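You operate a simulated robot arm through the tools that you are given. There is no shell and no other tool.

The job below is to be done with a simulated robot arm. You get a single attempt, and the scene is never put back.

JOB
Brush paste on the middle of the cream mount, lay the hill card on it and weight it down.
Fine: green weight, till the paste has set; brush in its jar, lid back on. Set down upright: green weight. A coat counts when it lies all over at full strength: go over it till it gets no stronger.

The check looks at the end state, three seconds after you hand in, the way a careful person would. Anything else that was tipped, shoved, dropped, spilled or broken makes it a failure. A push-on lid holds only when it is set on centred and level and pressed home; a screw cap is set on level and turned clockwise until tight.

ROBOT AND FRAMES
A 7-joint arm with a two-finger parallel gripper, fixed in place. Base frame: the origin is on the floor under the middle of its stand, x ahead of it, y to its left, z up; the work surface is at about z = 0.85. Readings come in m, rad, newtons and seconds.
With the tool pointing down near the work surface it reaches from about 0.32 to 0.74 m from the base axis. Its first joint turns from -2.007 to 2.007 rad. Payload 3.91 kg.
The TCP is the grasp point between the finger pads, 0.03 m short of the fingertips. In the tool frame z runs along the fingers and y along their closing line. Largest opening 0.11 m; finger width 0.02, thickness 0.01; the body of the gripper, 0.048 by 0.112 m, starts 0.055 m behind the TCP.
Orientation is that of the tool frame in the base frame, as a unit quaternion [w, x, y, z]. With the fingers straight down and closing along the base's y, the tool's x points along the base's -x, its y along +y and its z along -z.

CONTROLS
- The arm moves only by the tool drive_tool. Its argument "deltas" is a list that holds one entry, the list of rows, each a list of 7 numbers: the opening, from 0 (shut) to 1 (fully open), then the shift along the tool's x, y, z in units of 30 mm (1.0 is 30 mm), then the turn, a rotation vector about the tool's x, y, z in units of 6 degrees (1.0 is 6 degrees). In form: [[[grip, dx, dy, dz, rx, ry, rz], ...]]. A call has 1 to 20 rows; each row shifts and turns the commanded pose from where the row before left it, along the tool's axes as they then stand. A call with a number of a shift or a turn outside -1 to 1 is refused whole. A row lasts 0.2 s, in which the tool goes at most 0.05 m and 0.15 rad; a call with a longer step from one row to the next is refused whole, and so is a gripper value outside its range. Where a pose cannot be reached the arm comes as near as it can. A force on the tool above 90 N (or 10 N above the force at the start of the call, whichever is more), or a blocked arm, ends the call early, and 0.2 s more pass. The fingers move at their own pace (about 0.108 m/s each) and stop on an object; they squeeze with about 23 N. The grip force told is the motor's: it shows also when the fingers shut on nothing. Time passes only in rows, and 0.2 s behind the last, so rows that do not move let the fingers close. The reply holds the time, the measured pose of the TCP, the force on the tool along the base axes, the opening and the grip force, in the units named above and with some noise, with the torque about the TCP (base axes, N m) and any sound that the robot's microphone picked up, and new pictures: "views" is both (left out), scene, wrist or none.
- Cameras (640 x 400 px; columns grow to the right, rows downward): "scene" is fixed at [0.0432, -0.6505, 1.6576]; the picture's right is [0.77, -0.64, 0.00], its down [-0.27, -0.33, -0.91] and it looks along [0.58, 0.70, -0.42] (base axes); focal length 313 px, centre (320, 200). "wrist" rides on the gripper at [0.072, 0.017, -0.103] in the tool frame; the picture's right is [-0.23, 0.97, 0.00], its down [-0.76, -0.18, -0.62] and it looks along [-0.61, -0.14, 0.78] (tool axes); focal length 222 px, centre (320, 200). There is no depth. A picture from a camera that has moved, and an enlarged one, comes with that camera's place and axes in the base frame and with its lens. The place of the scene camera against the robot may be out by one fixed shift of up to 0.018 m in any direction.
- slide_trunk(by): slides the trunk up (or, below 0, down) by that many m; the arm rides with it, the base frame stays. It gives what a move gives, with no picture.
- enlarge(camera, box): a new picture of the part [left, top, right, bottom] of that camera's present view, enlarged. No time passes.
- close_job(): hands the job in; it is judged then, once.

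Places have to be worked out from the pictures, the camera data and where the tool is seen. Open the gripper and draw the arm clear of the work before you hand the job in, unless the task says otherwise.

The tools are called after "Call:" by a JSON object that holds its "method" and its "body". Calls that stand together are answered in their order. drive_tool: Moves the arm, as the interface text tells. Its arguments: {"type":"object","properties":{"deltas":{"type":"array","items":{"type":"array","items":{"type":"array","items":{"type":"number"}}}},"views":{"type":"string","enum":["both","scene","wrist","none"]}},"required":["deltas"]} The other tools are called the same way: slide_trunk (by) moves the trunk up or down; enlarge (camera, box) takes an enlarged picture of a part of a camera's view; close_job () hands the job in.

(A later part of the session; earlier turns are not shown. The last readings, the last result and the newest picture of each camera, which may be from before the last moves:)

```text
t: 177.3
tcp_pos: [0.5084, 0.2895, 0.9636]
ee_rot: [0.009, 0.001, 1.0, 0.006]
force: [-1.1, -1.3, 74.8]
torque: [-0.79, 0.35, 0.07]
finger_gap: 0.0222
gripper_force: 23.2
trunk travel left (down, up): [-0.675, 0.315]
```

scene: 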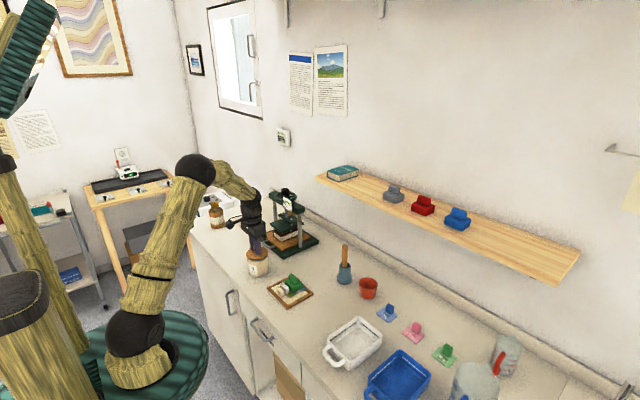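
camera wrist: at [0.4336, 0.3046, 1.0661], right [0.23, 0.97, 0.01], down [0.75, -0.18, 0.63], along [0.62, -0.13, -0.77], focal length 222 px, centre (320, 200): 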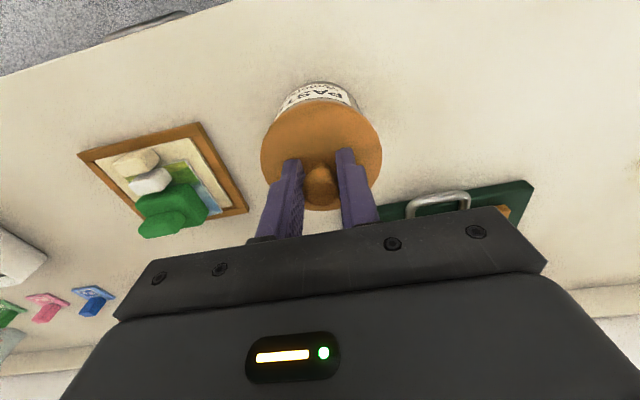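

It stops firmly at 75 N. I take the pressure off to neutral and then test with a very slight upward pull whether the lid holds.

Call:
{"method": "drive_tool", "body": {"deltas": [[[0, 0, 0, -0.2, 0, 0, 0], [0, 0, 0, -0.19, 0, 0, 0], [0, 0, 0, 0, 0, 0, 0], [0, 0, 0, 0, 0, 0, 0]]], "views": "wrist"}}

Call:
{"method": "drive_tool", "body": {"deltas": [[[0, 0, 0, -0.05, 0, 0, 0], [0, 0, 0, 0, 0, 0, 0]]], "views": "none"}}

```text
t: 178.3
tcp_pos: [0.5059, 0.2904, 0.9636]
ee_rot: [-0.002, -0.002, 1.0, -0.001]
force: [3.1, 0.3, 5.5]
torque: [0.06, -0.3, -0.05]
finger_gap: 0.0225
gripper_force: 23.1
trunk travel left (down, up): [-0.675, 0.315]
camera wrist: at [0.4349, 0.3058, 1.0676], right [0.23, 0.97, 0.0], down [0.76, -0.18, 0.62], along [0.6, -0.14, -0.78], focal length 222 px, centre (320, 200)
```

wrist: 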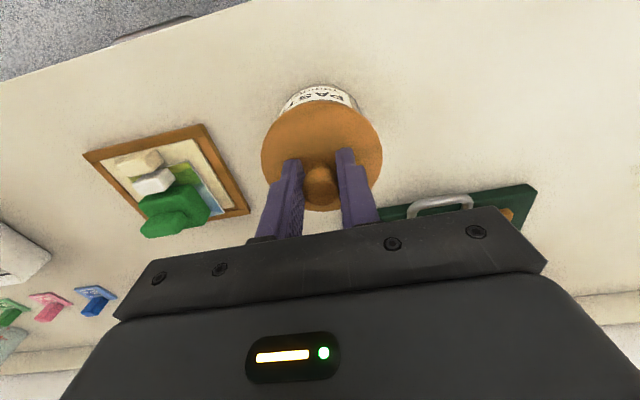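

```text
t: 178.9
tcp_pos: [0.5077, 0.29, 0.9657]
ee_rot: [-0.001, 0.0, 1.0, 0.001]
force: [0.4, 1.0, -0.6]
torque: [0.03, -0.02, 0.0]
finger_gap: 0.0224
gripper_force: 22.8
trunk travel left (down, up): [-0.675, 0.315]
```

With a slight pull there is no clear resistance. I pull one more millimetre or two to see whether the lid is held.

Call:
{"method": "drive_tool", "body": {"deltas": [[[0, 0, 0, -0.05, 0, 0, 0], [0, 0, 0, 0, 0, 0, 0]]], "views": "wrist"}}

Call:
{"method": "enlarge", "body": {"camera": "scene", "box": [230, 220, 290, 280]}}

```text
t: 179.5
tcp_pos: [0.5082, 0.29, 0.9681]
ee_rot: [-0.001, -0.002, 1.0, 0.0]
force: [-1.0, -0.1, 0.2]
torque: [-0.02, 0.0, -0.05]
finger_gap: 0.0224
gripper_force: 22.7
trunk travel left (down, up): [-0.675, 0.315]
camera wrist: at [0.4358, 0.3059, 1.0713], right [0.23, 0.97, 0.0], down [0.76, -0.18, 0.62], along [0.61, -0.14, -0.78], focal length 222 px, centre (320, 200)
```

wrist: 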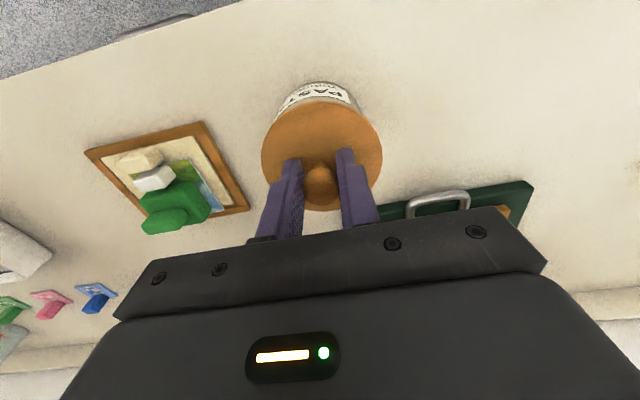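

```text
6.67 times, centred on (260, 250) of scene
camera zoom: at [0.0432, -0.6505, 1.6576], right [0.77, -0.64, 0.0], down [-0.27, -0.33, -0.91], along [0.58, 0.7, -0.42], focal length 2084 px, centre (720, -133)
```

zoom: 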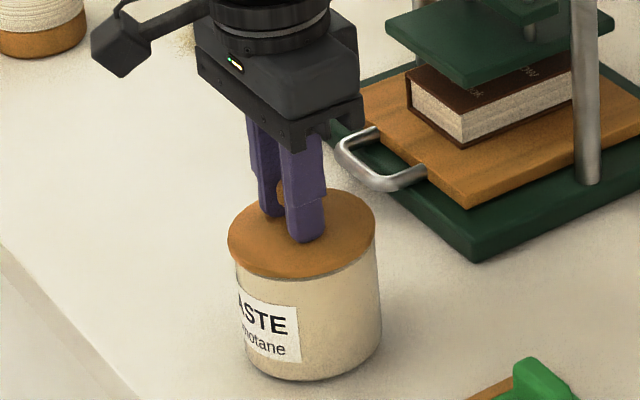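

The lid follows freely, so it is not engaged; under load the torque showed contact mostly on the -y, -x side. I compare the pot's present position with the very first enlarged view.

Call:
{"method": "enlarge", "body": {"camera": "scene", "box": [240, 240, 280, 280]}}

Call:
{"method": "enlarge", "body": {"camera": "wrist", "box": [250, 70, 390, 215]}}

```text
10.00 times, centred on (260, 260) of scene
camera zoom: at [0.0432, -0.6505, 1.6576], right [0.77, -0.64, 0.0], down [-0.27, -0.33, -0.91], along [0.58, 0.7, -0.42], focal length 3126 px, centre (920, -400)
```

zoom: 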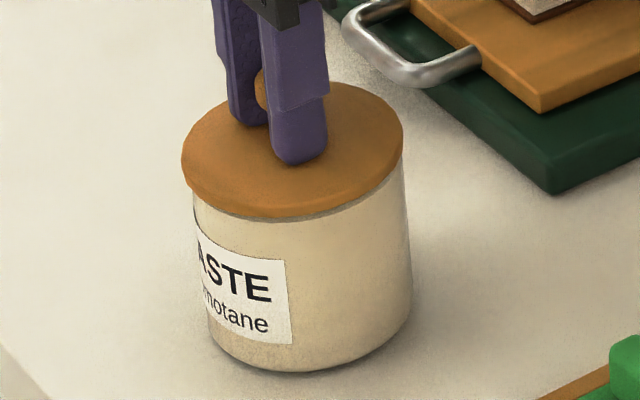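

```text
2.76 times, centred on (320, 142) of wrist
camera zoom: at [0.4358, 0.3059, 1.0713], right [0.23, 0.97, 0.0], down [0.76, -0.18, 0.62], along [0.61, -0.14, -0.78], focal length 613 px, centre (320, 359)
```

zoom: 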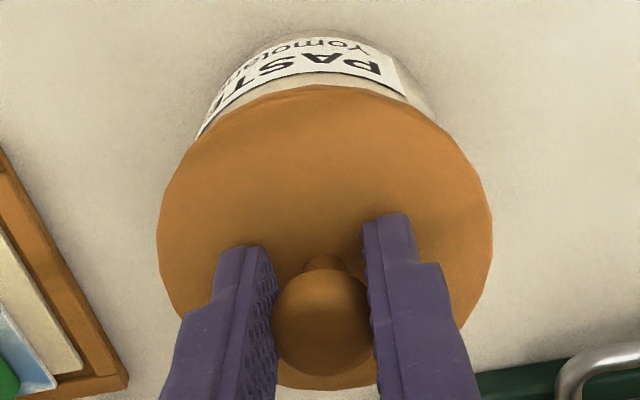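

The pot has not moved and the lid is only about 1 mm off. But under load the arm flexes and tips the tool, and so the lid, about 1°, which explains the one-sided contact. I pre-tilt the tool the opposite way, correct x and y by a millimetre, and press again.

Call:
{"method": "drive_tool", "body": {"deltas": [[[0, -0.05, -0.007, 0, 0.0955, 0.134, 0], [0, 0, 0, 0, 0, 0, 0], [0, 0, 0, 0.1, 0, 0, 0], [0, 0, 0, 0.05, 0, 0, 0], [0, 0, 0, 0, 0, 0, 0]]], "views": "none"}}

Call:
{"method": "drive_tool", "body": {"deltas": [[[0, 0, 0, 0.08, 0, 0, 0], [0, 0, 0, 0, 0, 0, 0]]], "views": "none"}}

```text
t: 180.7
tcp_pos: [0.5092, 0.2886, 0.9648]
ee_rot: [-0.006, 0.0, 1.0, -0.004]
force: [1.5, -1.0, 6.9]
torque: [0.17, -0.35, -0.03]
finger_gap: 0.0223
gripper_force: 22.9
trunk travel left (down, up): [-0.675, 0.315]
```

```text
t: 181.3
tcp_pos: [0.5095, 0.2887, 0.9636]
ee_rot: [-0.005, -0.002, 1.0, -0.003]
force: [4.3, 0.5, 25.6]
torque: [0.13, -0.6, -0.01]
finger_gap: 0.0225
gripper_force: 23.1
trunk travel left (down, up): [-0.675, 0.315]
```

Now 26 N, and the pre-tilt is easing out under load. I press further in steps.

Call:
{"method": "drive_tool", "body": {"deltas": [[[0, 0, 0, 0.1, 0, 0, 0], [0, 0, 0, 0, 0, 0, 0]]], "views": "none"}}

Call:
{"method": "drive_tool", "body": {"deltas": [[[0, 0, 0, 0.07, 0, 0, 0], [0, 0, 0, 0, 0, 0, 0]]], "views": "none"}}

```text
t: 181.9
tcp_pos: [0.5071, 0.2892, 0.963]
ee_rot: [-0.002, 0.0, 1.0, -0.001]
force: [5.7, -0.4, 48.8]
torque: [0.0, -0.11, -0.02]
finger_gap: 0.0222
gripper_force: 22.8
trunk travel left (down, up): [-0.675, 0.315]
```

```text
t: 182.5
tcp_pos: [0.5092, 0.2895, 0.9627]
ee_rot: [0.0, 0.0, 1.0, 0.001]
force: [4.8, -2.2, 62.5]
torque: [-0.2, 0.07, -0.08]
finger_gap: 0.0225
gripper_force: 22.7
trunk travel left (down, up): [-0.675, 0.315]
```

Level now, with near-zero torque at 62 N. I press a bit more.

Call:
{"method": "drive_tool", "body": {"deltas": [[[0, 0, 0, 0.06, 0, 0, 0], [0, 0, 0, 0.04, 0, 0, 0], [0, 0, 0, 0, 0, 0, 0]]], "views": "none"}}

```text
t: 183.3
tcp_pos: [0.5084, 0.2895, 0.9637]
ee_rot: [0.003, -0.001, 1.0, 0.001]
force: [2.8, -2.2, 75.4]
torque: [-0.31, 0.42, 0.04]
finger_gap: 0.0228
gripper_force: 22.8
trunk travel left (down, up): [-0.675, 0.315]
```

Still no snap at 75 N. I look closely at how the lid sits now, to compare with the original closed picture.

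Call:
{"method": "enlarge", "body": {"camera": "scene", "box": [240, 240, 280, 280]}}

Call:
{"method": "enlarge", "body": {"camera": "scene", "box": [244, 244, 274, 268]}}

Call:
{"method": "enlarge", "body": {"camera": "wrist", "box": [250, 70, 390, 215]}}

```text
10.00 times, centred on (260, 260) of scene
camera zoom: at [0.0432, -0.6505, 1.6576], right [0.77, -0.64, 0.0], down [-0.27, -0.33, -0.91], along [0.58, 0.7, -0.42], focal length 3126 px, centre (920, -400)
```

zoom: 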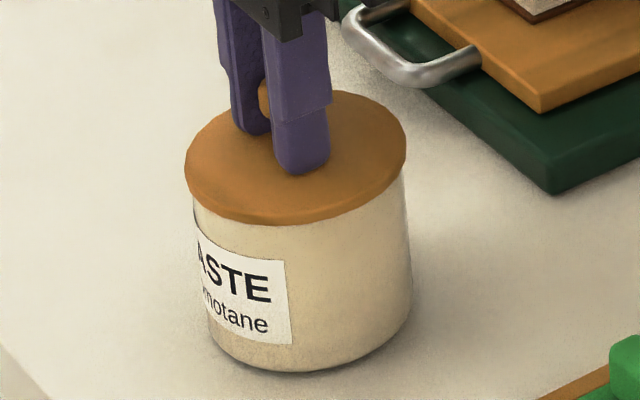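

```text
16.00 times, centred on (259, 256) of scene
camera zoom: at [0.0432, -0.6505, 1.6576], right [0.77, -0.64, 0.0], down [-0.27, -0.33, -0.91], along [0.58, 0.7, -0.42], focal length 5001 px, centre (1296, -696)
```

zoom: 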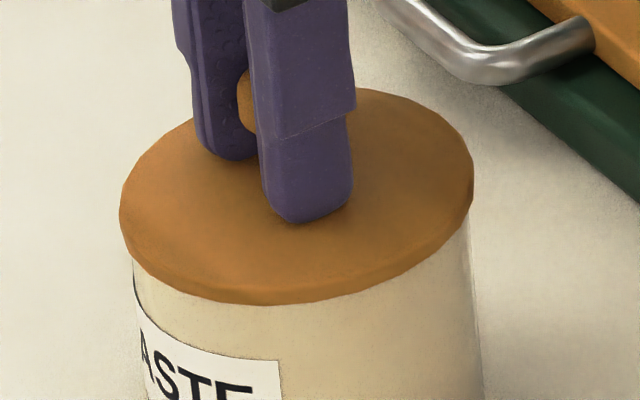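

```text
2.76 times, centred on (320, 142) of wrist
camera zoom: at [0.4359, 0.305, 1.0666], right [0.23, 0.97, 0.0], down [0.76, -0.18, 0.63], along [0.61, -0.14, -0.78], focal length 613 px, centre (320, 359)
```

zoom: 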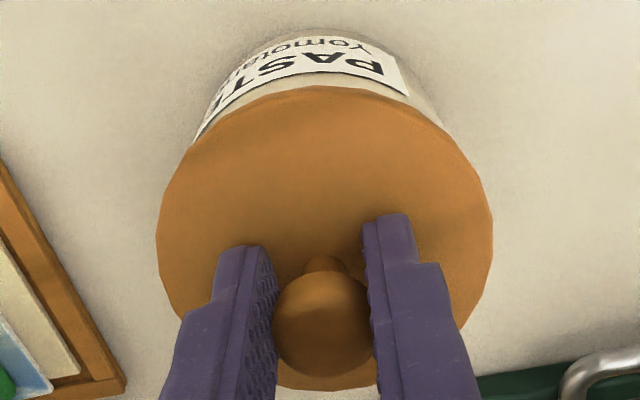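

The lid's outline now matches the original closed picture exactly. I relieve the pressure to neutral and test with a 1 mm pull whether it now holds.

Call:
{"method": "drive_tool", "body": {"deltas": [[[0, 0, 0, -0.18, 0, 0, 0], [0, 0, 0, -0.17, -0.0955, -0.134, 0], [0, 0, 0, 0, 0, 0, 0], [0, 0, 0, 0, 0, 0, 0]]], "views": "none"}}

Call:
{"method": "drive_tool", "body": {"deltas": [[[0, 0, 0, -0.06, 0, 0, 0], [0, 0, 0, 0, 0, 0, 0]]], "views": "none"}}

```text
t: 184.3
tcp_pos: [0.5087, 0.2893, 0.9635]
ee_rot: [0.0, -0.001, 1.0, 0.0]
force: [5.7, 0.9, 17.6]
torque: [0.06, -0.15, 0.01]
finger_gap: 0.0226
gripper_force: 23.1
trunk travel left (down, up): [-0.675, 0.315]
```

```text
t: 184.9
tcp_pos: [0.509, 0.2893, 0.9635]
ee_rot: [-0.001, -0.001, 1.0, -0.001]
force: [-0.7, 0.4, 0.0]
torque: [-0.01, -0.01, 0.03]
finger_gap: 0.0225
gripper_force: 22.8
trunk travel left (down, up): [-0.675, 0.315]
```

Neutral at z 0.9635. Now a 1.2 mm pull.

Call:
{"method": "drive_tool", "body": {"deltas": [[[0, 0, 0, -0.04, 0, 0, 0], [0, 0, 0, 0, 0, 0, 0]]], "views": "none"}}

Call:
{"method": "drive_tool", "body": {"deltas": [[[0, 0, 0, -0.03, 0, 0, 0], [0, 0, 0, 0, 0, 0, 0]]], "views": "none"}}

```text
t: 185.5
tcp_pos: [0.5091, 0.2899, 0.9667]
ee_rot: [0.0, -0.001, 1.0, -0.001]
force: [-0.4, -0.3, 0.4]
torque: [-0.02, -0.01, 0.01]
finger_gap: 0.0226
gripper_force: 23.3
trunk travel left (down, up): [-0.675, 0.315]
```

```text
t: 186.1
tcp_pos: [0.509, 0.2912, 0.9675]
ee_rot: [0.0, -0.001, 1.0, 0.0]
force: [-0.3, -0.1, 0.2]
torque: [0.0, 0.0, 0.03]
finger_gap: 0.0224
gripper_force: 23.4
trunk travel left (down, up): [-0.675, 0.315]
```

The lid comes up freely again, so pressing while gripping the knob does not lock it. I seat it again, let go gently at neutral load, and will press down on the knob's top with closed fingers so the lid can level itself.

Call:
{"method": "drive_tool", "body": {"deltas": [[[0, 0, 0, 0.06, 0, 0, 0], [0, 0, 0, 0.05, 0, 0, 0], [0, 0, 0, 0, 0, 0, 0]]], "views": "none"}}

```text
t: 186.9
tcp_pos: [0.5095, 0.2899, 0.9641]
ee_rot: [0.0, -0.001, 1.0, 0.001]
force: [-1.2, 0.2, 2.6]
torque: [-0.03, 0.09, 0.05]
finger_gap: 0.0223
gripper_force: 22.7
trunk travel left (down, up): [-0.675, 0.315]
```

Seated with about 3 N. I open the fingers in small increments and look.

Call:
{"method": "drive_tool", "body": {"deltas": [[[0.22, 0, 0, 0, 0, 0, 0], [0.24, 0, 0, 0, 0, 0, 0], [0.27, 0, 0, 0, 0, 0, 0], [0.3, 0, 0, 0, 0, 0, 0], [0.34, 0, 0, 0, 0, 0, 0], [0.34, 0, 0, 0, 0, 0, 0]]], "views": "both"}}

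Call:
{"method": "enlarge", "body": {"camera": "scene", "box": [240, 240, 280, 280]}}

Call:
{"method": "enlarge", "body": {"camera": "wrist", "box": [250, 70, 390, 215]}}

```text
t: 188.3
tcp_pos: [0.5096, 0.2889, 0.9644]
ee_rot: [0.0, -0.001, 1.0, 0.0]
force: [0.2, 1.2, 3.4]
torque: [0.01, -0.01, 0.0]
finger_gap: 0.0371
gripper_force: 0.1
trunk travel left (down, up): [-0.675, 0.315]
camera wrist: at [0.4376, 0.3056, 1.0675], right [0.23, 0.97, 0.0], down [0.76, -0.18, 0.62], along [0.61, -0.14, -0.78], focal length 222 px, centre (320, 200)
```

scene: 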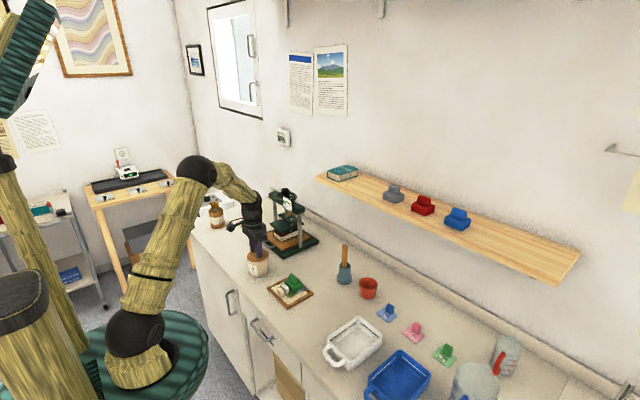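
wrist: 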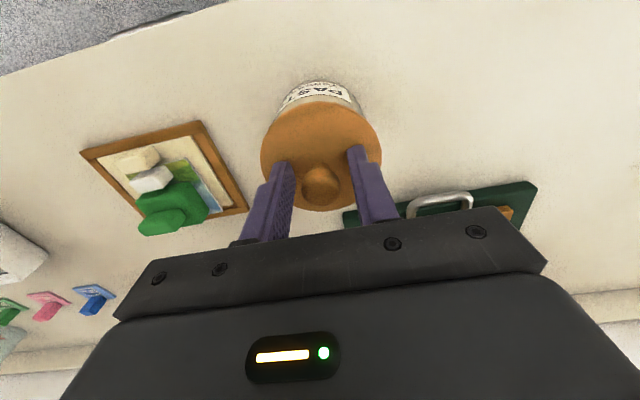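

```text
10.00 times, centred on (260, 260) of scene
camera zoom: at [0.0432, -0.6505, 1.6576], right [0.77, -0.64, 0.0], down [-0.27, -0.33, -0.91], along [0.58, 0.7, -0.42], focal length 3126 px, centre (920, -400)
```

zoom: 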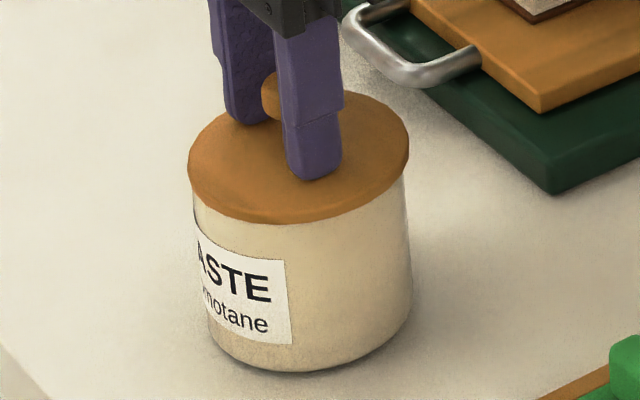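

```text
2.76 times, centred on (320, 142) of wrist
camera zoom: at [0.4376, 0.3056, 1.0675], right [0.23, 0.97, 0.0], down [0.76, -0.18, 0.62], along [0.61, -0.14, -0.78], focal length 613 px, centre (320, 359)
```

zoom: 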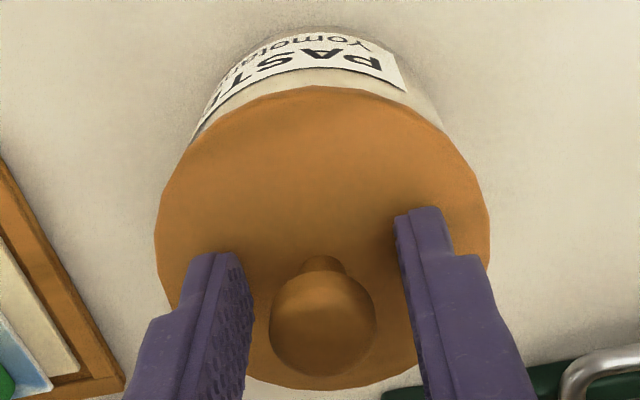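

Released, the lid sits flush but about 1 mm toward +x compared with the original. I regrip, move it back 1 mm, release, then rise and close the fingers to press on the knob.

Call:
{"method": "drive_tool", "body": {"deltas": [[[0.2, 0, 0, 0, 0, 0, 0], [0, 0, 0, 0, 0, 0, 0], [0, 0, 0, 0, 0, 0, 0], [0, 0, 0, -0.08, 0, 0, 0], [0, 0.037, 0, -0.02, 0, 0, 0], [0, 0, 0, 0, 0, 0, 0], [0, 0, 0, 0.08, 0, 0, 0], [0, 0, 0, 0.02, 0, 0, 0], [0, 0, 0, 0, 0, 0, 0]]], "views": "none"}}

Call:
{"method": "drive_tool", "body": {"deltas": [[[0.22, 0, 0, 0, 0, 0, 0], [0.24, 0, 0, 0, 0, 0, 0], [0.27, 0, 0, 0, 0, 0, 0], [0.3, 0, 0, 0, 0, 0, 0], [0.34, 0, 0, 0, 0, 0, 0], [0.4, 0, 0, -0.1, 0, 0, 0], [0.4, 0, 0, -0.4, 0, 0, 0], [0.4, 0, 0, -0.8, 0, 0, 0], [0.4, 0, 0, -0.8, 0, 0, 0], [0.2, 0, 0, 0, 0, 0, 0], [0, 0, 0, 0, 0, 0, 0], [0, 0, 0, 0, 0, 0, 0]]], "views": "both"}}

Call:
{"method": "enlarge", "body": {"camera": "scene", "box": [240, 240, 280, 280]}}

Call:
{"method": "enlarge", "body": {"camera": "wrist", "box": [250, 50, 390, 195]}}

```text
t: 190.3
tcp_pos: [0.5083, 0.2903, 0.9643]
ee_rot: [0.001, -0.001, 1.0, 0.001]
force: [0.2, -0.9, 3.5]
torque: [-0.06, 0.09, -0.02]
finger_gap: 0.0224
gripper_force: 23.4
trunk travel left (down, up): [-0.675, 0.315]
```

```text
t: 192.9
tcp_pos: [0.5087, 0.2902, 1.027]
ee_rot: [0.0, -0.001, 1.0, 0.0]
force: [-0.7, 0.1, 0.4]
torque: [-0.04, -0.04, -0.04]
finger_gap: 0.0
gripper_force: 22.8
trunk travel left (down, up): [-0.675, 0.315]
heard: snap
camera wrist: at [0.4357, 0.306, 1.1309], right [0.23, 0.97, 0.0], down [0.76, -0.18, 0.62], along [0.61, -0.14, -0.78], focal length 222 px, centre (320, 200)
```

scene: 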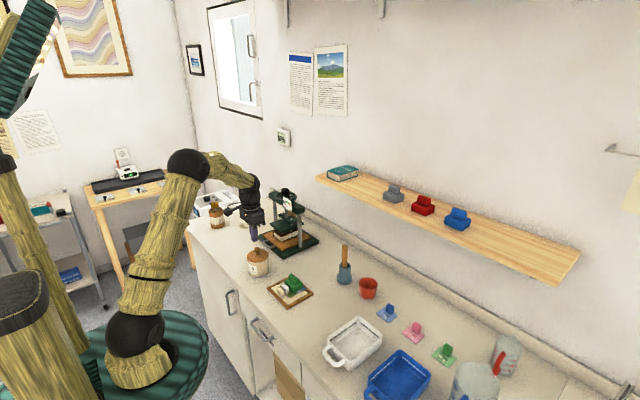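
wrist: 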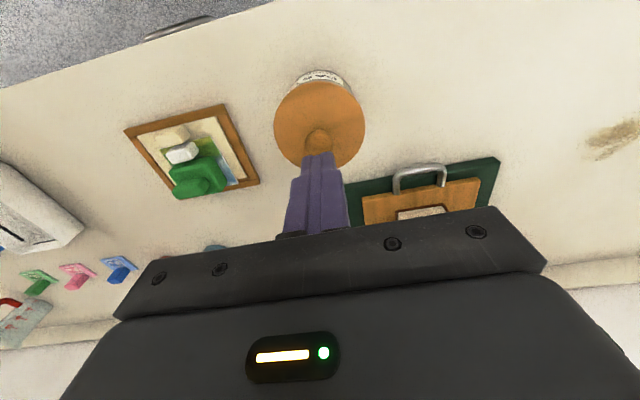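

```text
10.00 times, centred on (260, 260) of scene
camera zoom: at [0.0432, -0.6505, 1.6576], right [0.77, -0.64, 0.0], down [-0.27, -0.33, -0.91], along [0.58, 0.7, -0.42], focal length 3126 px, centre (920, -400)
```

zoom: 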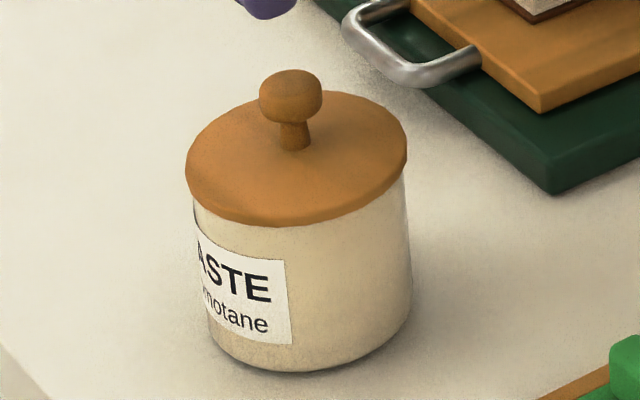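

```text
2.76 times, centred on (320, 122) of wrist
camera zoom: at [0.4357, 0.306, 1.1309], right [0.23, 0.97, 0.0], down [0.76, -0.18, 0.62], along [0.61, -0.14, -0.78], focal length 613 px, centre (320, 414)
```

zoom: 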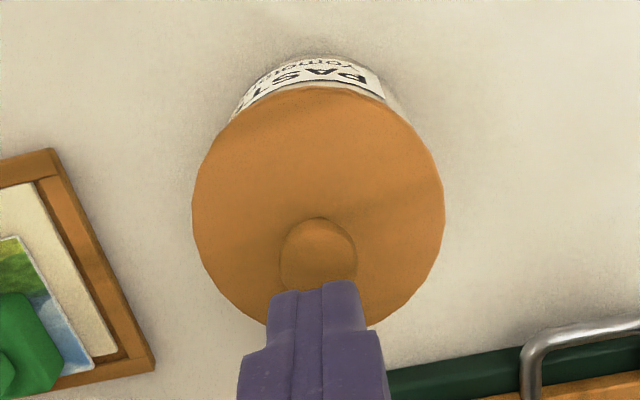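

A snap was heard as I let go, and the lid's outline matches the original exactly, so it seems to have engaged. To make sure it is home, I press down on the knob's top with the closed fingers.

Call:
{"method": "drive_tool", "body": {"deltas": [[[0, 0, 0, 0.5, 0, 0, 0], [0, 0, 0, 0.35, 0, 0, 0], [0, 0, 0, 0, 0, 0, 0]]], "views": "none"}}

Call:
{"method": "drive_tool", "body": {"deltas": [[[0, 0, 0, 0.1, 0, 0, 0], [0, 0, 0, 0, 0, 0, 0]]], "views": "none"}}

```text
t: 193.7
tcp_pos: [0.5078, 0.2893, 1.0001]
ee_rot: [0.0, -0.001, 1.0, 0.0]
force: [0.4, -0.8, -0.4]
torque: [0.01, -0.02, 0.01]
finger_gap: 0.0
gripper_force: 22.5
trunk travel left (down, up): [-0.675, 0.315]
```

```text
t: 194.3
tcp_pos: [0.5082, 0.2895, 0.9978]
ee_rot: [0.0, 0.0, 1.0, 0.0]
force: [0.4, 0.3, -0.3]
torque: [-0.01, 0.02, 0.0]
finger_gap: 0.0
gripper_force: 23.2
trunk travel left (down, up): [-0.675, 0.315]
```

Not touching yet. I go on in small steps.

Call:
{"method": "drive_tool", "body": {"deltas": [[[0, 0, 0, 0.1, 0, 0, 0], [0, 0, 0, 0, 0, 0, 0]]], "views": "none"}}

Call:
{"method": "drive_tool", "body": {"deltas": [[[0, 0, 0, 0.1, 0, 0, 0], [0, 0, 0, 0, 0, 0, 0]]], "views": "none"}}

```text
t: 194.9
tcp_pos: [0.5074, 0.2892, 0.9955]
ee_rot: [0.0, 0.0, 1.0, 0.0]
force: [-0.1, 0.0, 0.7]
torque: [-0.01, -0.01, -0.02]
finger_gap: 0.0002
gripper_force: 22.8
trunk travel left (down, up): [-0.675, 0.315]
```

```text
t: 195.5
tcp_pos: [0.5089, 0.2895, 0.992]
ee_rot: [0.0, 0.0, 1.0, 0.0]
force: [0.2, 1.0, 0.4]
torque: [-0.02, -0.02, 0.0]
finger_gap: 0.0001
gripper_force: 22.4
trunk travel left (down, up): [-0.675, 0.315]
```

Call:
{"method": "drive_tool", "body": {"deltas": [[[0, 0, 0, 0.1, 0, 0, 0], [0, 0, 0, 0, 0, 0, 0]]], "views": "wrist"}}

Call:
{"method": "enlarge", "body": {"camera": "scene", "box": [240, 230, 280, 270]}}

```text
t: 196.1
tcp_pos: [0.5093, 0.2896, 0.9921]
ee_rot: [0.003, -0.002, 1.0, 0.003]
force: [1.9, 1.0, 21.7]
torque: [0.0, -0.13, 0.01]
finger_gap: 0.0002
gripper_force: 23.0
trunk travel left (down, up): [-0.675, 0.315]
camera wrist: at [0.4357, 0.3048, 1.0949], right [0.23, 0.97, 0.0], down [0.76, -0.18, 0.63], along [0.61, -0.14, -0.78], focal length 222 px, centre (320, 200)
```

wrist: 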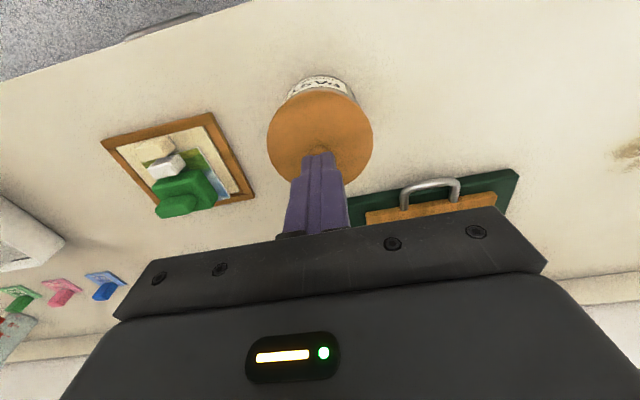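

```text
10.00 times, centred on (260, 250) of scene
camera zoom: at [0.0432, -0.6505, 1.6576], right [0.77, -0.64, 0.0], down [-0.27, -0.33, -0.91], along [0.58, 0.7, -0.42], focal length 3126 px, centre (920, -300)
```

zoom: 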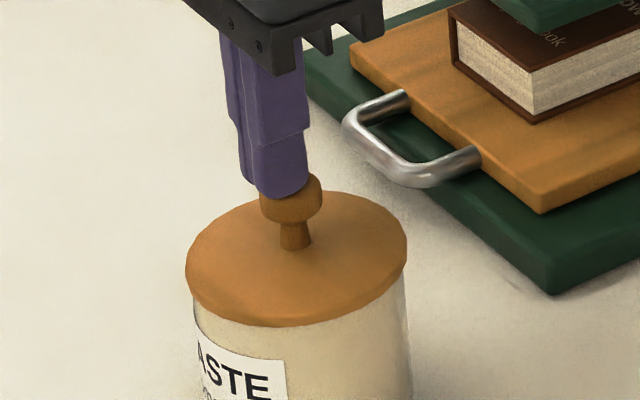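

The tips press on the knob's top with 22 N. I press on to about 50 N.

Call:
{"method": "drive_tool", "body": {"deltas": [[[0, 0, 0, 0.08, 0, 0, 0], [0, 0, 0, 0.05, 0, 0, 0], [0, 0, 0, 0, 0, 0, 0]]], "views": "none"}}

```text
t: 196.9
tcp_pos: [0.5083, 0.289, 0.9919]
ee_rot: [0.006, -0.001, 1.0, 0.004]
force: [6.0, 3.2, 49.6]
torque: [0.06, -0.44, 0.06]
finger_gap: 0.0
gripper_force: 22.6
trunk travel left (down, up): [-0.675, 0.315]
```

It stays put at 50 N with no movement, so the lid is home. I rise off it, move the arm clear and look over the whole bench.

Call:
{"method": "drive_tool", "body": {"deltas": [[[0, 0, 0, -0.3, 0, 0, 0], [0, 0, 0, -0.7, 0, 0, 0], [0, 0, 0, -1, 0, 0, 0], [0, 0, 0, -1, 0, 0, 0], [0, 0, 0, -1, 0, 0, 0], [0, 0.5, 0, -0.5, 0, 0, 0], [0.3, 0.8, 0, 0, 0, 0, 0], [0.5, 0.8, 0, 0, 0, 0, 0], [0.5, 0, 0, 0, 0, 0, 0]]], "views": "both"}}

Call:
{"method": "enlarge", "body": {"camera": "scene", "box": [225, 225, 385, 325]}}

Call:
{"method": "enlarge", "body": {"camera": "scene", "box": [244, 244, 274, 268]}}

Call:
{"method": "enlarge", "body": {"camera": "scene", "box": [264, 265, 316, 307]}}

```text
t: 198.9
tcp_pos: [0.4429, 0.2886, 1.1196]
ee_rot: [0.001, 0.0, 1.0, 0.0]
force: [0.6, -0.9, 0.1]
torque: [-0.03, -0.01, 0.0]
finger_gap: 0.055
gripper_force: 0.0
trunk travel left (down, up): [-0.675, 0.315]
camera wrist: at [0.3722, 0.3049, 1.223], right [0.23, 0.97, 0.0], down [0.76, -0.18, 0.62], along [0.61, -0.14, -0.78], focal length 222 px, centre (320, 200)
```

scene: 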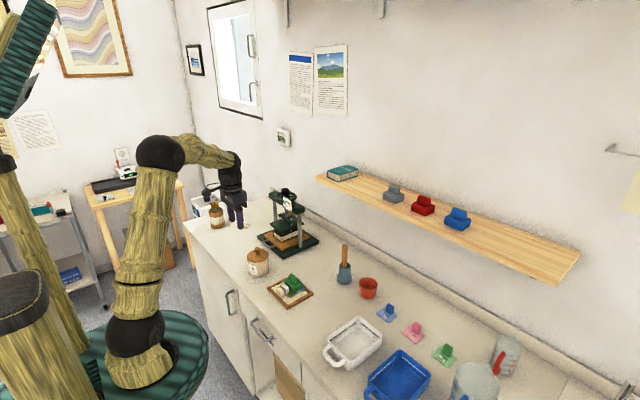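
wrist: 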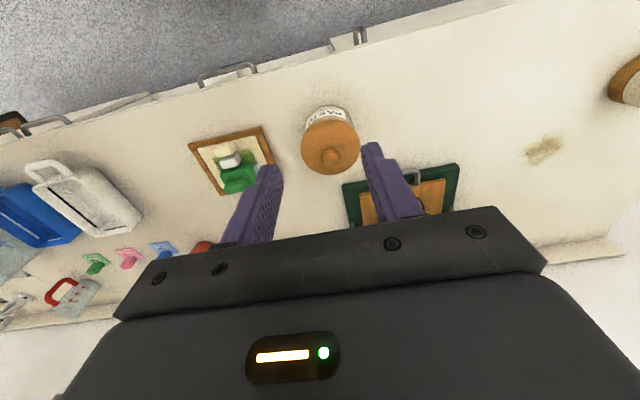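

```text
4.00 times, centred on (305, 275) of scene
camera zoom: at [0.0432, -0.6505, 1.6576], right [0.77, -0.64, 0.0], down [-0.27, -0.33, -0.91], along [0.58, 0.7, -0.42], focal length 1250 px, centre (380, -100)
```

zoom: 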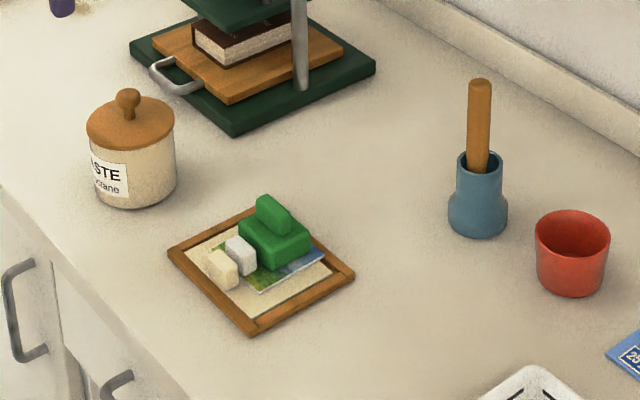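

```text
16.00 times, centred on (259, 256) of scene
camera zoom: at [0.0432, -0.6505, 1.6576], right [0.77, -0.64, 0.0], down [-0.27, -0.33, -0.91], along [0.58, 0.7, -0.42], focal length 5001 px, centre (1296, -696)
```

zoom: 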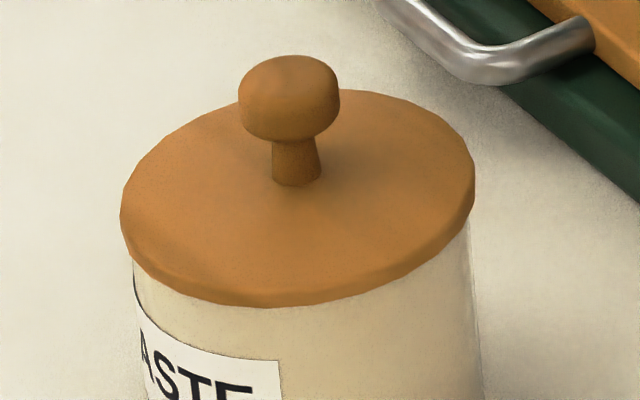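

```text
9.52 times, centred on (290, 286) of scene
camera zoom: at [0.0432, -0.6505, 1.6576], right [0.77, -0.64, 0.0], down [-0.27, -0.33, -0.91], along [0.58, 0.7, -0.42], focal length 2977 px, centre (606, -619)
```

zoom: 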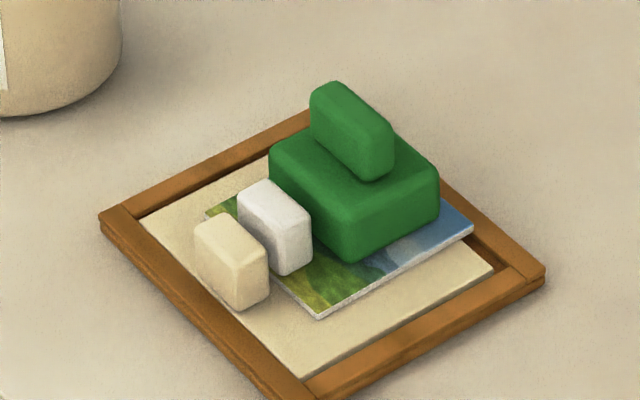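

Everything looks in order. The snap came in the same call in which I first shut the fingers fully, so as a cross-check I open and shut them here in free air to make sure that sound was not from the fingers.

Call:
{"method": "drive_tool", "body": {"deltas": [[[0.4, 0, 0, 0, 0, 0, 0], [0.2, 0, 0, 0, 0, 0, 0], [0, 0, 0, 0, 0, 0, 0], [0, 0, 0, 0, 0, 0, 0], [0, 0, 0, 0, 0, 0, 0], [0.5, 0, 0, 0, 0, 0, 0], [0.5, 0, 0, 0, 0, 0, 0]]], "views": "none"}}

```text
t: 200.5
tcp_pos: [0.4437, 0.2888, 1.1191]
ee_rot: [0.0, -0.001, 1.0, 0.0]
force: [0.0, -0.7, 0.0]
torque: [0.0, 0.02, 0.01]
finger_gap: 0.055
gripper_force: 0.2
trunk travel left (down, up): [-0.675, 0.315]
```

There is no sound from the fingers alone, so the snap was the lid engaging. While the paste sets I verify with a very light pull: I return to the knob and grip it softly.

Call:
{"method": "drive_tool", "body": {"deltas": [[[0.6, -0.72, 0, 0.4, 0, 0, 0], [0.6, -0.72, 0, 0.4, 0, 0, 0], [0.6, -0.7, 0.015, 0.6, 0, 0, 0], [0.6, 0, 0, 1, 0, 0, 0], [0.6, 0, 0, 1, 0, 0, 0], [0.6, 0, 0, 1, 0, 0, 0], [0.6, 0, 0, 0.5, 0, 0, 0], [0.6, 0, 0, 0.2, 0, 0, 0], [0.6, 0, 0, 0, 0, 0, 0]]], "views": "wrist"}}

```text
t: 202.5
tcp_pos: [0.5101, 0.2905, 0.9665]
ee_rot: [0.0, 0.0, 1.0, -0.001]
force: [0.0, 0.9, 0.0]
torque: [-0.02, -0.03, -0.03]
finger_gap: 0.0658
gripper_force: 0.2
trunk travel left (down, up): [-0.675, 0.315]
camera wrist: at [0.4374, 0.3059, 1.0708], right [0.23, 0.97, 0.0], down [0.76, -0.18, 0.62], along [0.61, -0.14, -0.78], focal length 222 px, centre (320, 200)
```

wrist: 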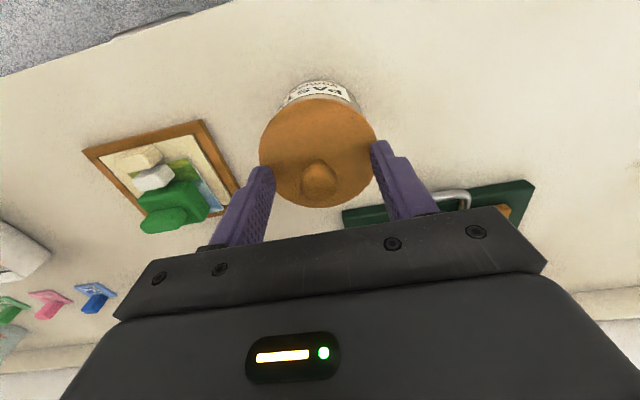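

The knob is between the fingers. I close and read the force, then pull by half-millimetre steps.

Call:
{"method": "drive_tool", "body": {"deltas": [[[0.4, 0, 0, 0, 0, 0, 0], [0.25, 0, 0, 0, 0, 0, 0], [0, 0, 0, 0, 0, 0, 0], [0, 0, 0, 0, 0, 0, 0], [0, 0, 0, 0, 0, 0, 0]]], "views": "none"}}

Call:
{"method": "drive_tool", "body": {"deltas": [[[0, 0, 0, -0.02, 0, 0, 0], [0, 0, 0, 0, 0, 0, 0]]], "views": "none"}}

```text
t: 203.7
tcp_pos: [0.5099, 0.2909, 0.9673]
ee_rot: [0.001, -0.001, 1.0, -0.001]
force: [-0.4, 0.9, 1.0]
torque: [-0.01, 0.01, 0.01]
finger_gap: 0.0223
gripper_force: 23.0
trunk travel left (down, up): [-0.675, 0.315]
heard: snap
```

```text
t: 204.3
tcp_pos: [0.5099, 0.2903, 0.9683]
ee_rot: [0.0, -0.001, 1.0, 0.0]
force: [0.4, 0.4, -0.1]
torque: [-0.02, 0.0, -0.02]
finger_gap: 0.0226
gripper_force: 23.2
trunk travel left (down, up): [-0.675, 0.315]
```

A snap on gripping: the lid was indeed engaged, and the squeeze of the fingers popped it loose. So it holds once it is set centred and let go. I lower it straight back onto its seat and release it gently as before.

Call:
{"method": "drive_tool", "body": {"deltas": [[[0, 0, 0, 0.04, 0, 0, 0], [0, 0, 0, 0, 0, 0, 0]]], "views": "none"}}

```text
t: 204.9
tcp_pos: [0.5088, 0.2892, 0.9672]
ee_rot: [0.001, -0.001, 1.0, 0.001]
force: [0.2, -0.2, 3.0]
torque: [0.11, 0.0, 0.0]
finger_gap: 0.0227
gripper_force: 23.1
trunk travel left (down, up): [-0.675, 0.315]
```

Contact at 3 N. I press a little more to push it home, then open in small increments and listen.

Call:
{"method": "drive_tool", "body": {"deltas": [[[0, 0, 0, 0.05, 0, 0, 0], [0, 0, 0, 0, 0, 0, 0]]], "views": "none"}}

Call:
{"method": "drive_tool", "body": {"deltas": [[[0.22, 0, 0, 0, 0, 0, 0], [0.24, 0, 0, 0, 0, 0, 0], [0.27, 0, 0, 0, 0, 0, 0], [0.3, 0, 0, 0, 0, 0, 0], [0.36, 0, 0, 0, 0, 0, 0], [0.4, 0, 0, 0, 0, 0, 0]]], "views": "both"}}

Call:
{"method": "enlarge", "body": {"camera": "scene", "box": [240, 240, 280, 280]}}

```text
t: 205.5
tcp_pos: [0.5112, 0.29, 0.9674]
ee_rot: [0.002, -0.001, 1.0, 0.001]
force: [1.4, 1.1, 13.7]
torque: [0.04, 0.09, -0.01]
finger_gap: 0.0222
gripper_force: 23.2
trunk travel left (down, up): [-0.675, 0.315]
```

```text
t: 206.9
tcp_pos: [0.5089, 0.2894, 0.9655]
ee_rot: [0.0, -0.001, 1.0, 0.0]
force: [0.0, 0.2, -0.1]
torque: [-0.03, 0.02, -0.04]
finger_gap: 0.0442
gripper_force: 0.1
trunk travel left (down, up): [-0.675, 0.315]
heard: snap
camera wrist: at [0.4376, 0.3056, 1.0691], right [0.23, 0.97, 0.0], down [0.76, -0.18, 0.62], along [0.61, -0.14, -0.78], focal length 222 px, centre (320, 200)
```

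scene: 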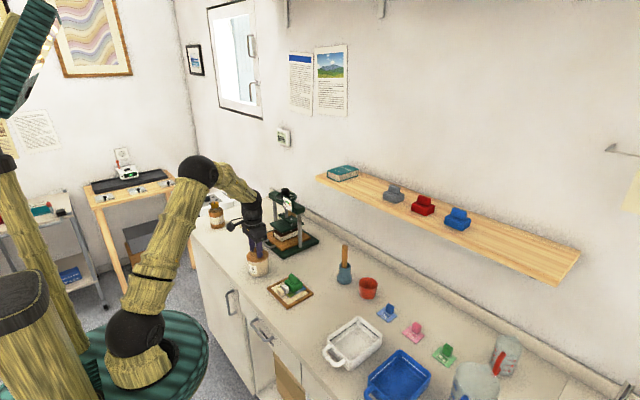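
wrist: 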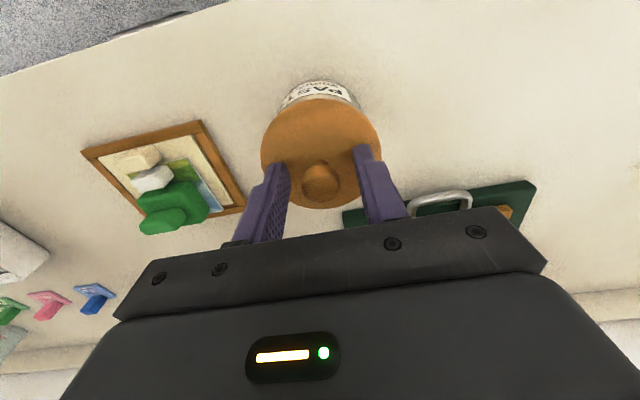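

```text
10.00 times, centred on (260, 260) of scene
camera zoom: at [0.0432, -0.6505, 1.6576], right [0.77, -0.64, 0.0], down [-0.27, -0.33, -0.91], along [0.58, 0.7, -0.42], focal length 3126 px, centre (920, -400)
```

zoom: 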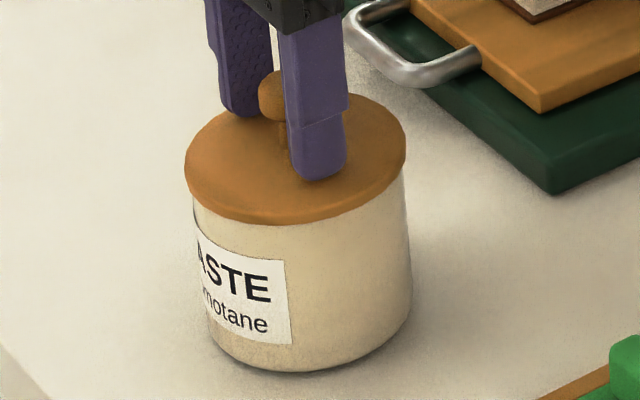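

Snap: the lid is engaged again and its outline matches the original. I rise straight off without touching it, and draw the arm back clear of the work to wait for the paste.

Call:
{"method": "drive_tool", "body": {"deltas": [[[0.42, 0, 0, -0.3, 0, 0, 0], [0.42, 0, 0, -0.7, 0, 0, 0], [0.42, 0, 0, -1, 0, 0, 0], [0.42, 0, 0, -1, 0, 0, 0], [0.42, 0, 0, -1, 0, 0, 0], [0.42, 0, 0, -1, 0, 0, 0], [0.6, 0.8, 0, -0.5, 0, 0, 0], [0.8, 0.8, 0, -0.5, 0, 0, 0], [1, 0.4, 0, -0.5, 0, 0, 0], [1, 0, 0, 0, 0, 0, 0]]], "views": "both"}}

Call:
{"method": "enlarge", "body": {"camera": "scene", "box": [225, 225, 385, 325]}}

Call:
{"method": "enlarge", "body": {"camera": "scene", "box": [244, 244, 274, 268]}}

```text
t: 209.1
tcp_pos: [0.4475, 0.2904, 1.1607]
ee_rot: [0.0, -0.002, 1.0, 0.0]
force: [0.5, -0.6, -0.4]
torque: [0.01, -0.03, -0.05]
finger_gap: 0.11
gripper_force: 0.0
trunk travel left (down, up): [-0.675, 0.315]
camera wrist: at [0.3762, 0.3057, 1.2635], right [0.23, 0.97, 0.0], down [0.76, -0.18, 0.62], along [0.61, -0.14, -0.78], focal length 222 px, centre (320, 200)
```

scene: 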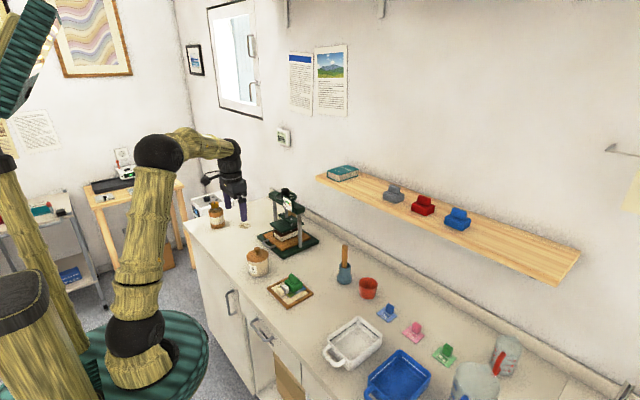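
wrist: 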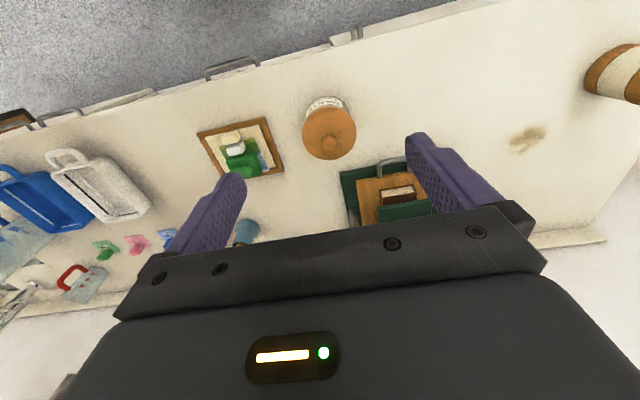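

```text
4.00 times, centred on (305, 275) of scene
camera zoom: at [0.0432, -0.6505, 1.6576], right [0.77, -0.64, 0.0], down [-0.27, -0.33, -0.91], along [0.58, 0.7, -0.42], focal length 1250 px, centre (380, -100)
```

zoom: 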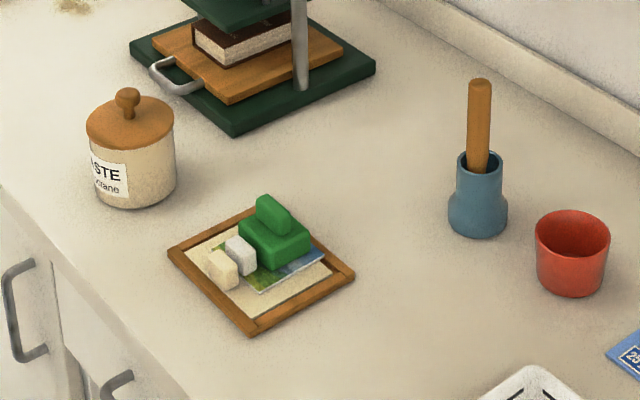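

```text
16.00 times, centred on (259, 256) of scene
camera zoom: at [0.0432, -0.6505, 1.6576], right [0.77, -0.64, 0.0], down [-0.27, -0.33, -0.91], along [0.58, 0.7, -0.42], focal length 5001 px, centre (1296, -696)
```

zoom: 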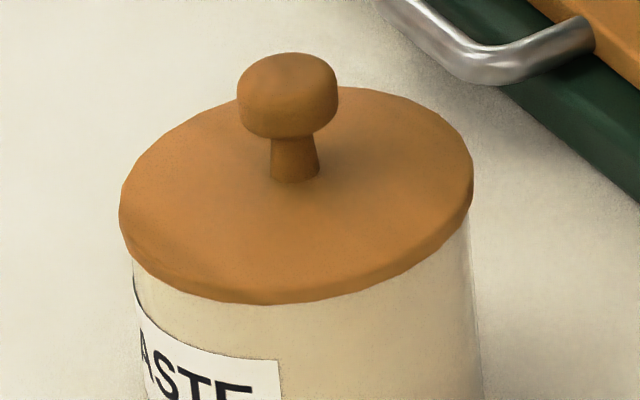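

The lid looks perhaps half a millimetre higher than it did after my earlier press on the knob. As that press did no harm, I repeat it from above with closed fingers to be sure it is home.

Call:
{"method": "drive_tool", "body": {"deltas": [[[0.5, -0.7, 0, 0, 0, 0, 0], [0.2, -0.7, 0, 0, 0, 0, 0], [0, -0.62, 0, 0.4, 0, 0, 0], [0, 0, 0, 1, 0, 0, 0], [0, 0, 0, 1, 0, 0, 0], [0, 0, 0, 1, 0, 0, 0], [0, 0, 0, 1, 0, 0, 0], [0, 0, 0, 0.8, 0, 0, 0], [0, 0, 0, 0, 0, 0, 0]]], "views": "wrist"}}

Call:
{"method": "enlarge", "body": {"camera": "wrist", "box": [250, 50, 390, 195]}}

```text
t: 211.1
tcp_pos: [0.5103, 0.2907, 1.0036]
ee_rot: [0.001, -0.001, 1.0, -0.001]
force: [-0.9, 0.0, 0.7]
torque: [-0.01, 0.01, -0.02]
finger_gap: 0.0
gripper_force: 23.6
trunk travel left (down, up): [-0.675, 0.315]
camera wrist: at [0.4383, 0.3063, 1.1073], right [0.23, 0.97, 0.0], down [0.76, -0.18, 0.62], along [0.61, -0.14, -0.78], focal length 222 px, centre (320, 200)
```

wrist: 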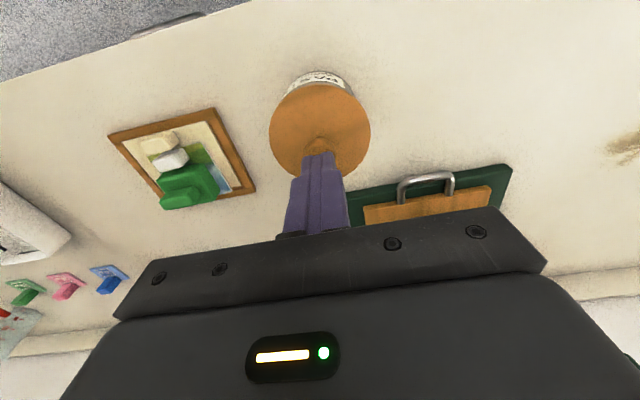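

```text
2.76 times, centred on (320, 122) of wrist
camera zoom: at [0.4383, 0.3063, 1.1073], right [0.23, 0.97, 0.0], down [0.76, -0.18, 0.62], along [0.61, -0.14, -0.78], focal length 613 px, centre (320, 414)
```

zoom: 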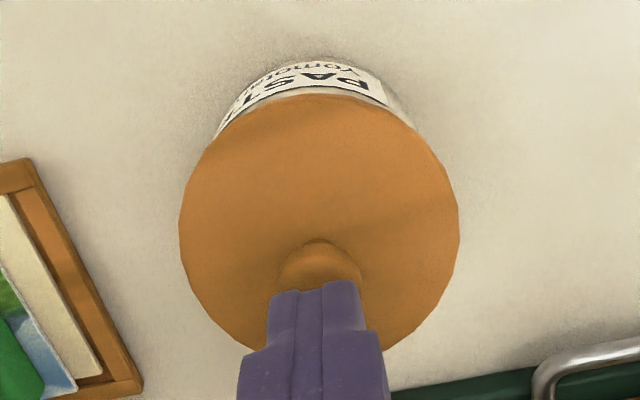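

I shift 2 mm to be over the knob's centre, then lower to contact and press.

Call:
{"method": "drive_tool", "body": {"deltas": [[[0, 0.067, 0, 0.2, 0, 0, 0], [0, 0, 0, 0.15, 0, 0, 0], [0, 0, 0, 0, 0, 0, 0]]], "views": "none"}}

Call:
{"method": "drive_tool", "body": {"deltas": [[[0, 0, 0, 0.1, 0, 0, 0], [0, 0, 0, 0, 0, 0, 0]]], "views": "none"}}

```text
t: 211.9
tcp_pos: [0.5083, 0.2909, 0.9939]
ee_rot: [0.0, -0.001, 1.0, 0.0]
force: [-0.2, 0.1, 0.1]
torque: [-0.05, -0.02, -0.02]
finger_gap: 0.0
gripper_force: 22.7
trunk travel left (down, up): [-0.675, 0.315]
```

```text
t: 212.5
tcp_pos: [0.5085, 0.2918, 0.9908]
ee_rot: [0.001, -0.001, 1.0, 0.001]
force: [1.5, 0.1, 8.7]
torque: [0.01, -0.1, 0.01]
finger_gap: 0.0002
gripper_force: 23.4
trunk travel left (down, up): [-0.675, 0.315]
```

Touching at 9 N. I press on to about 50 N.

Call:
{"method": "drive_tool", "body": {"deltas": [[[0, 0, 0, 0.09, 0, 0, 0], [0, 0, 0, 0.08, 0, 0, 0], [0, 0, 0, 0, 0, 0, 0]]], "views": "none"}}

```text
t: 213.3
tcp_pos: [0.5082, 0.2899, 0.9921]
ee_rot: [0.006, -0.001, 1.0, 0.004]
force: [5.1, 2.7, 51.0]
torque: [0.04, -0.44, 0.01]
finger_gap: 0.0
gripper_force: 22.8
trunk travel left (down, up): [-0.675, 0.315]
```

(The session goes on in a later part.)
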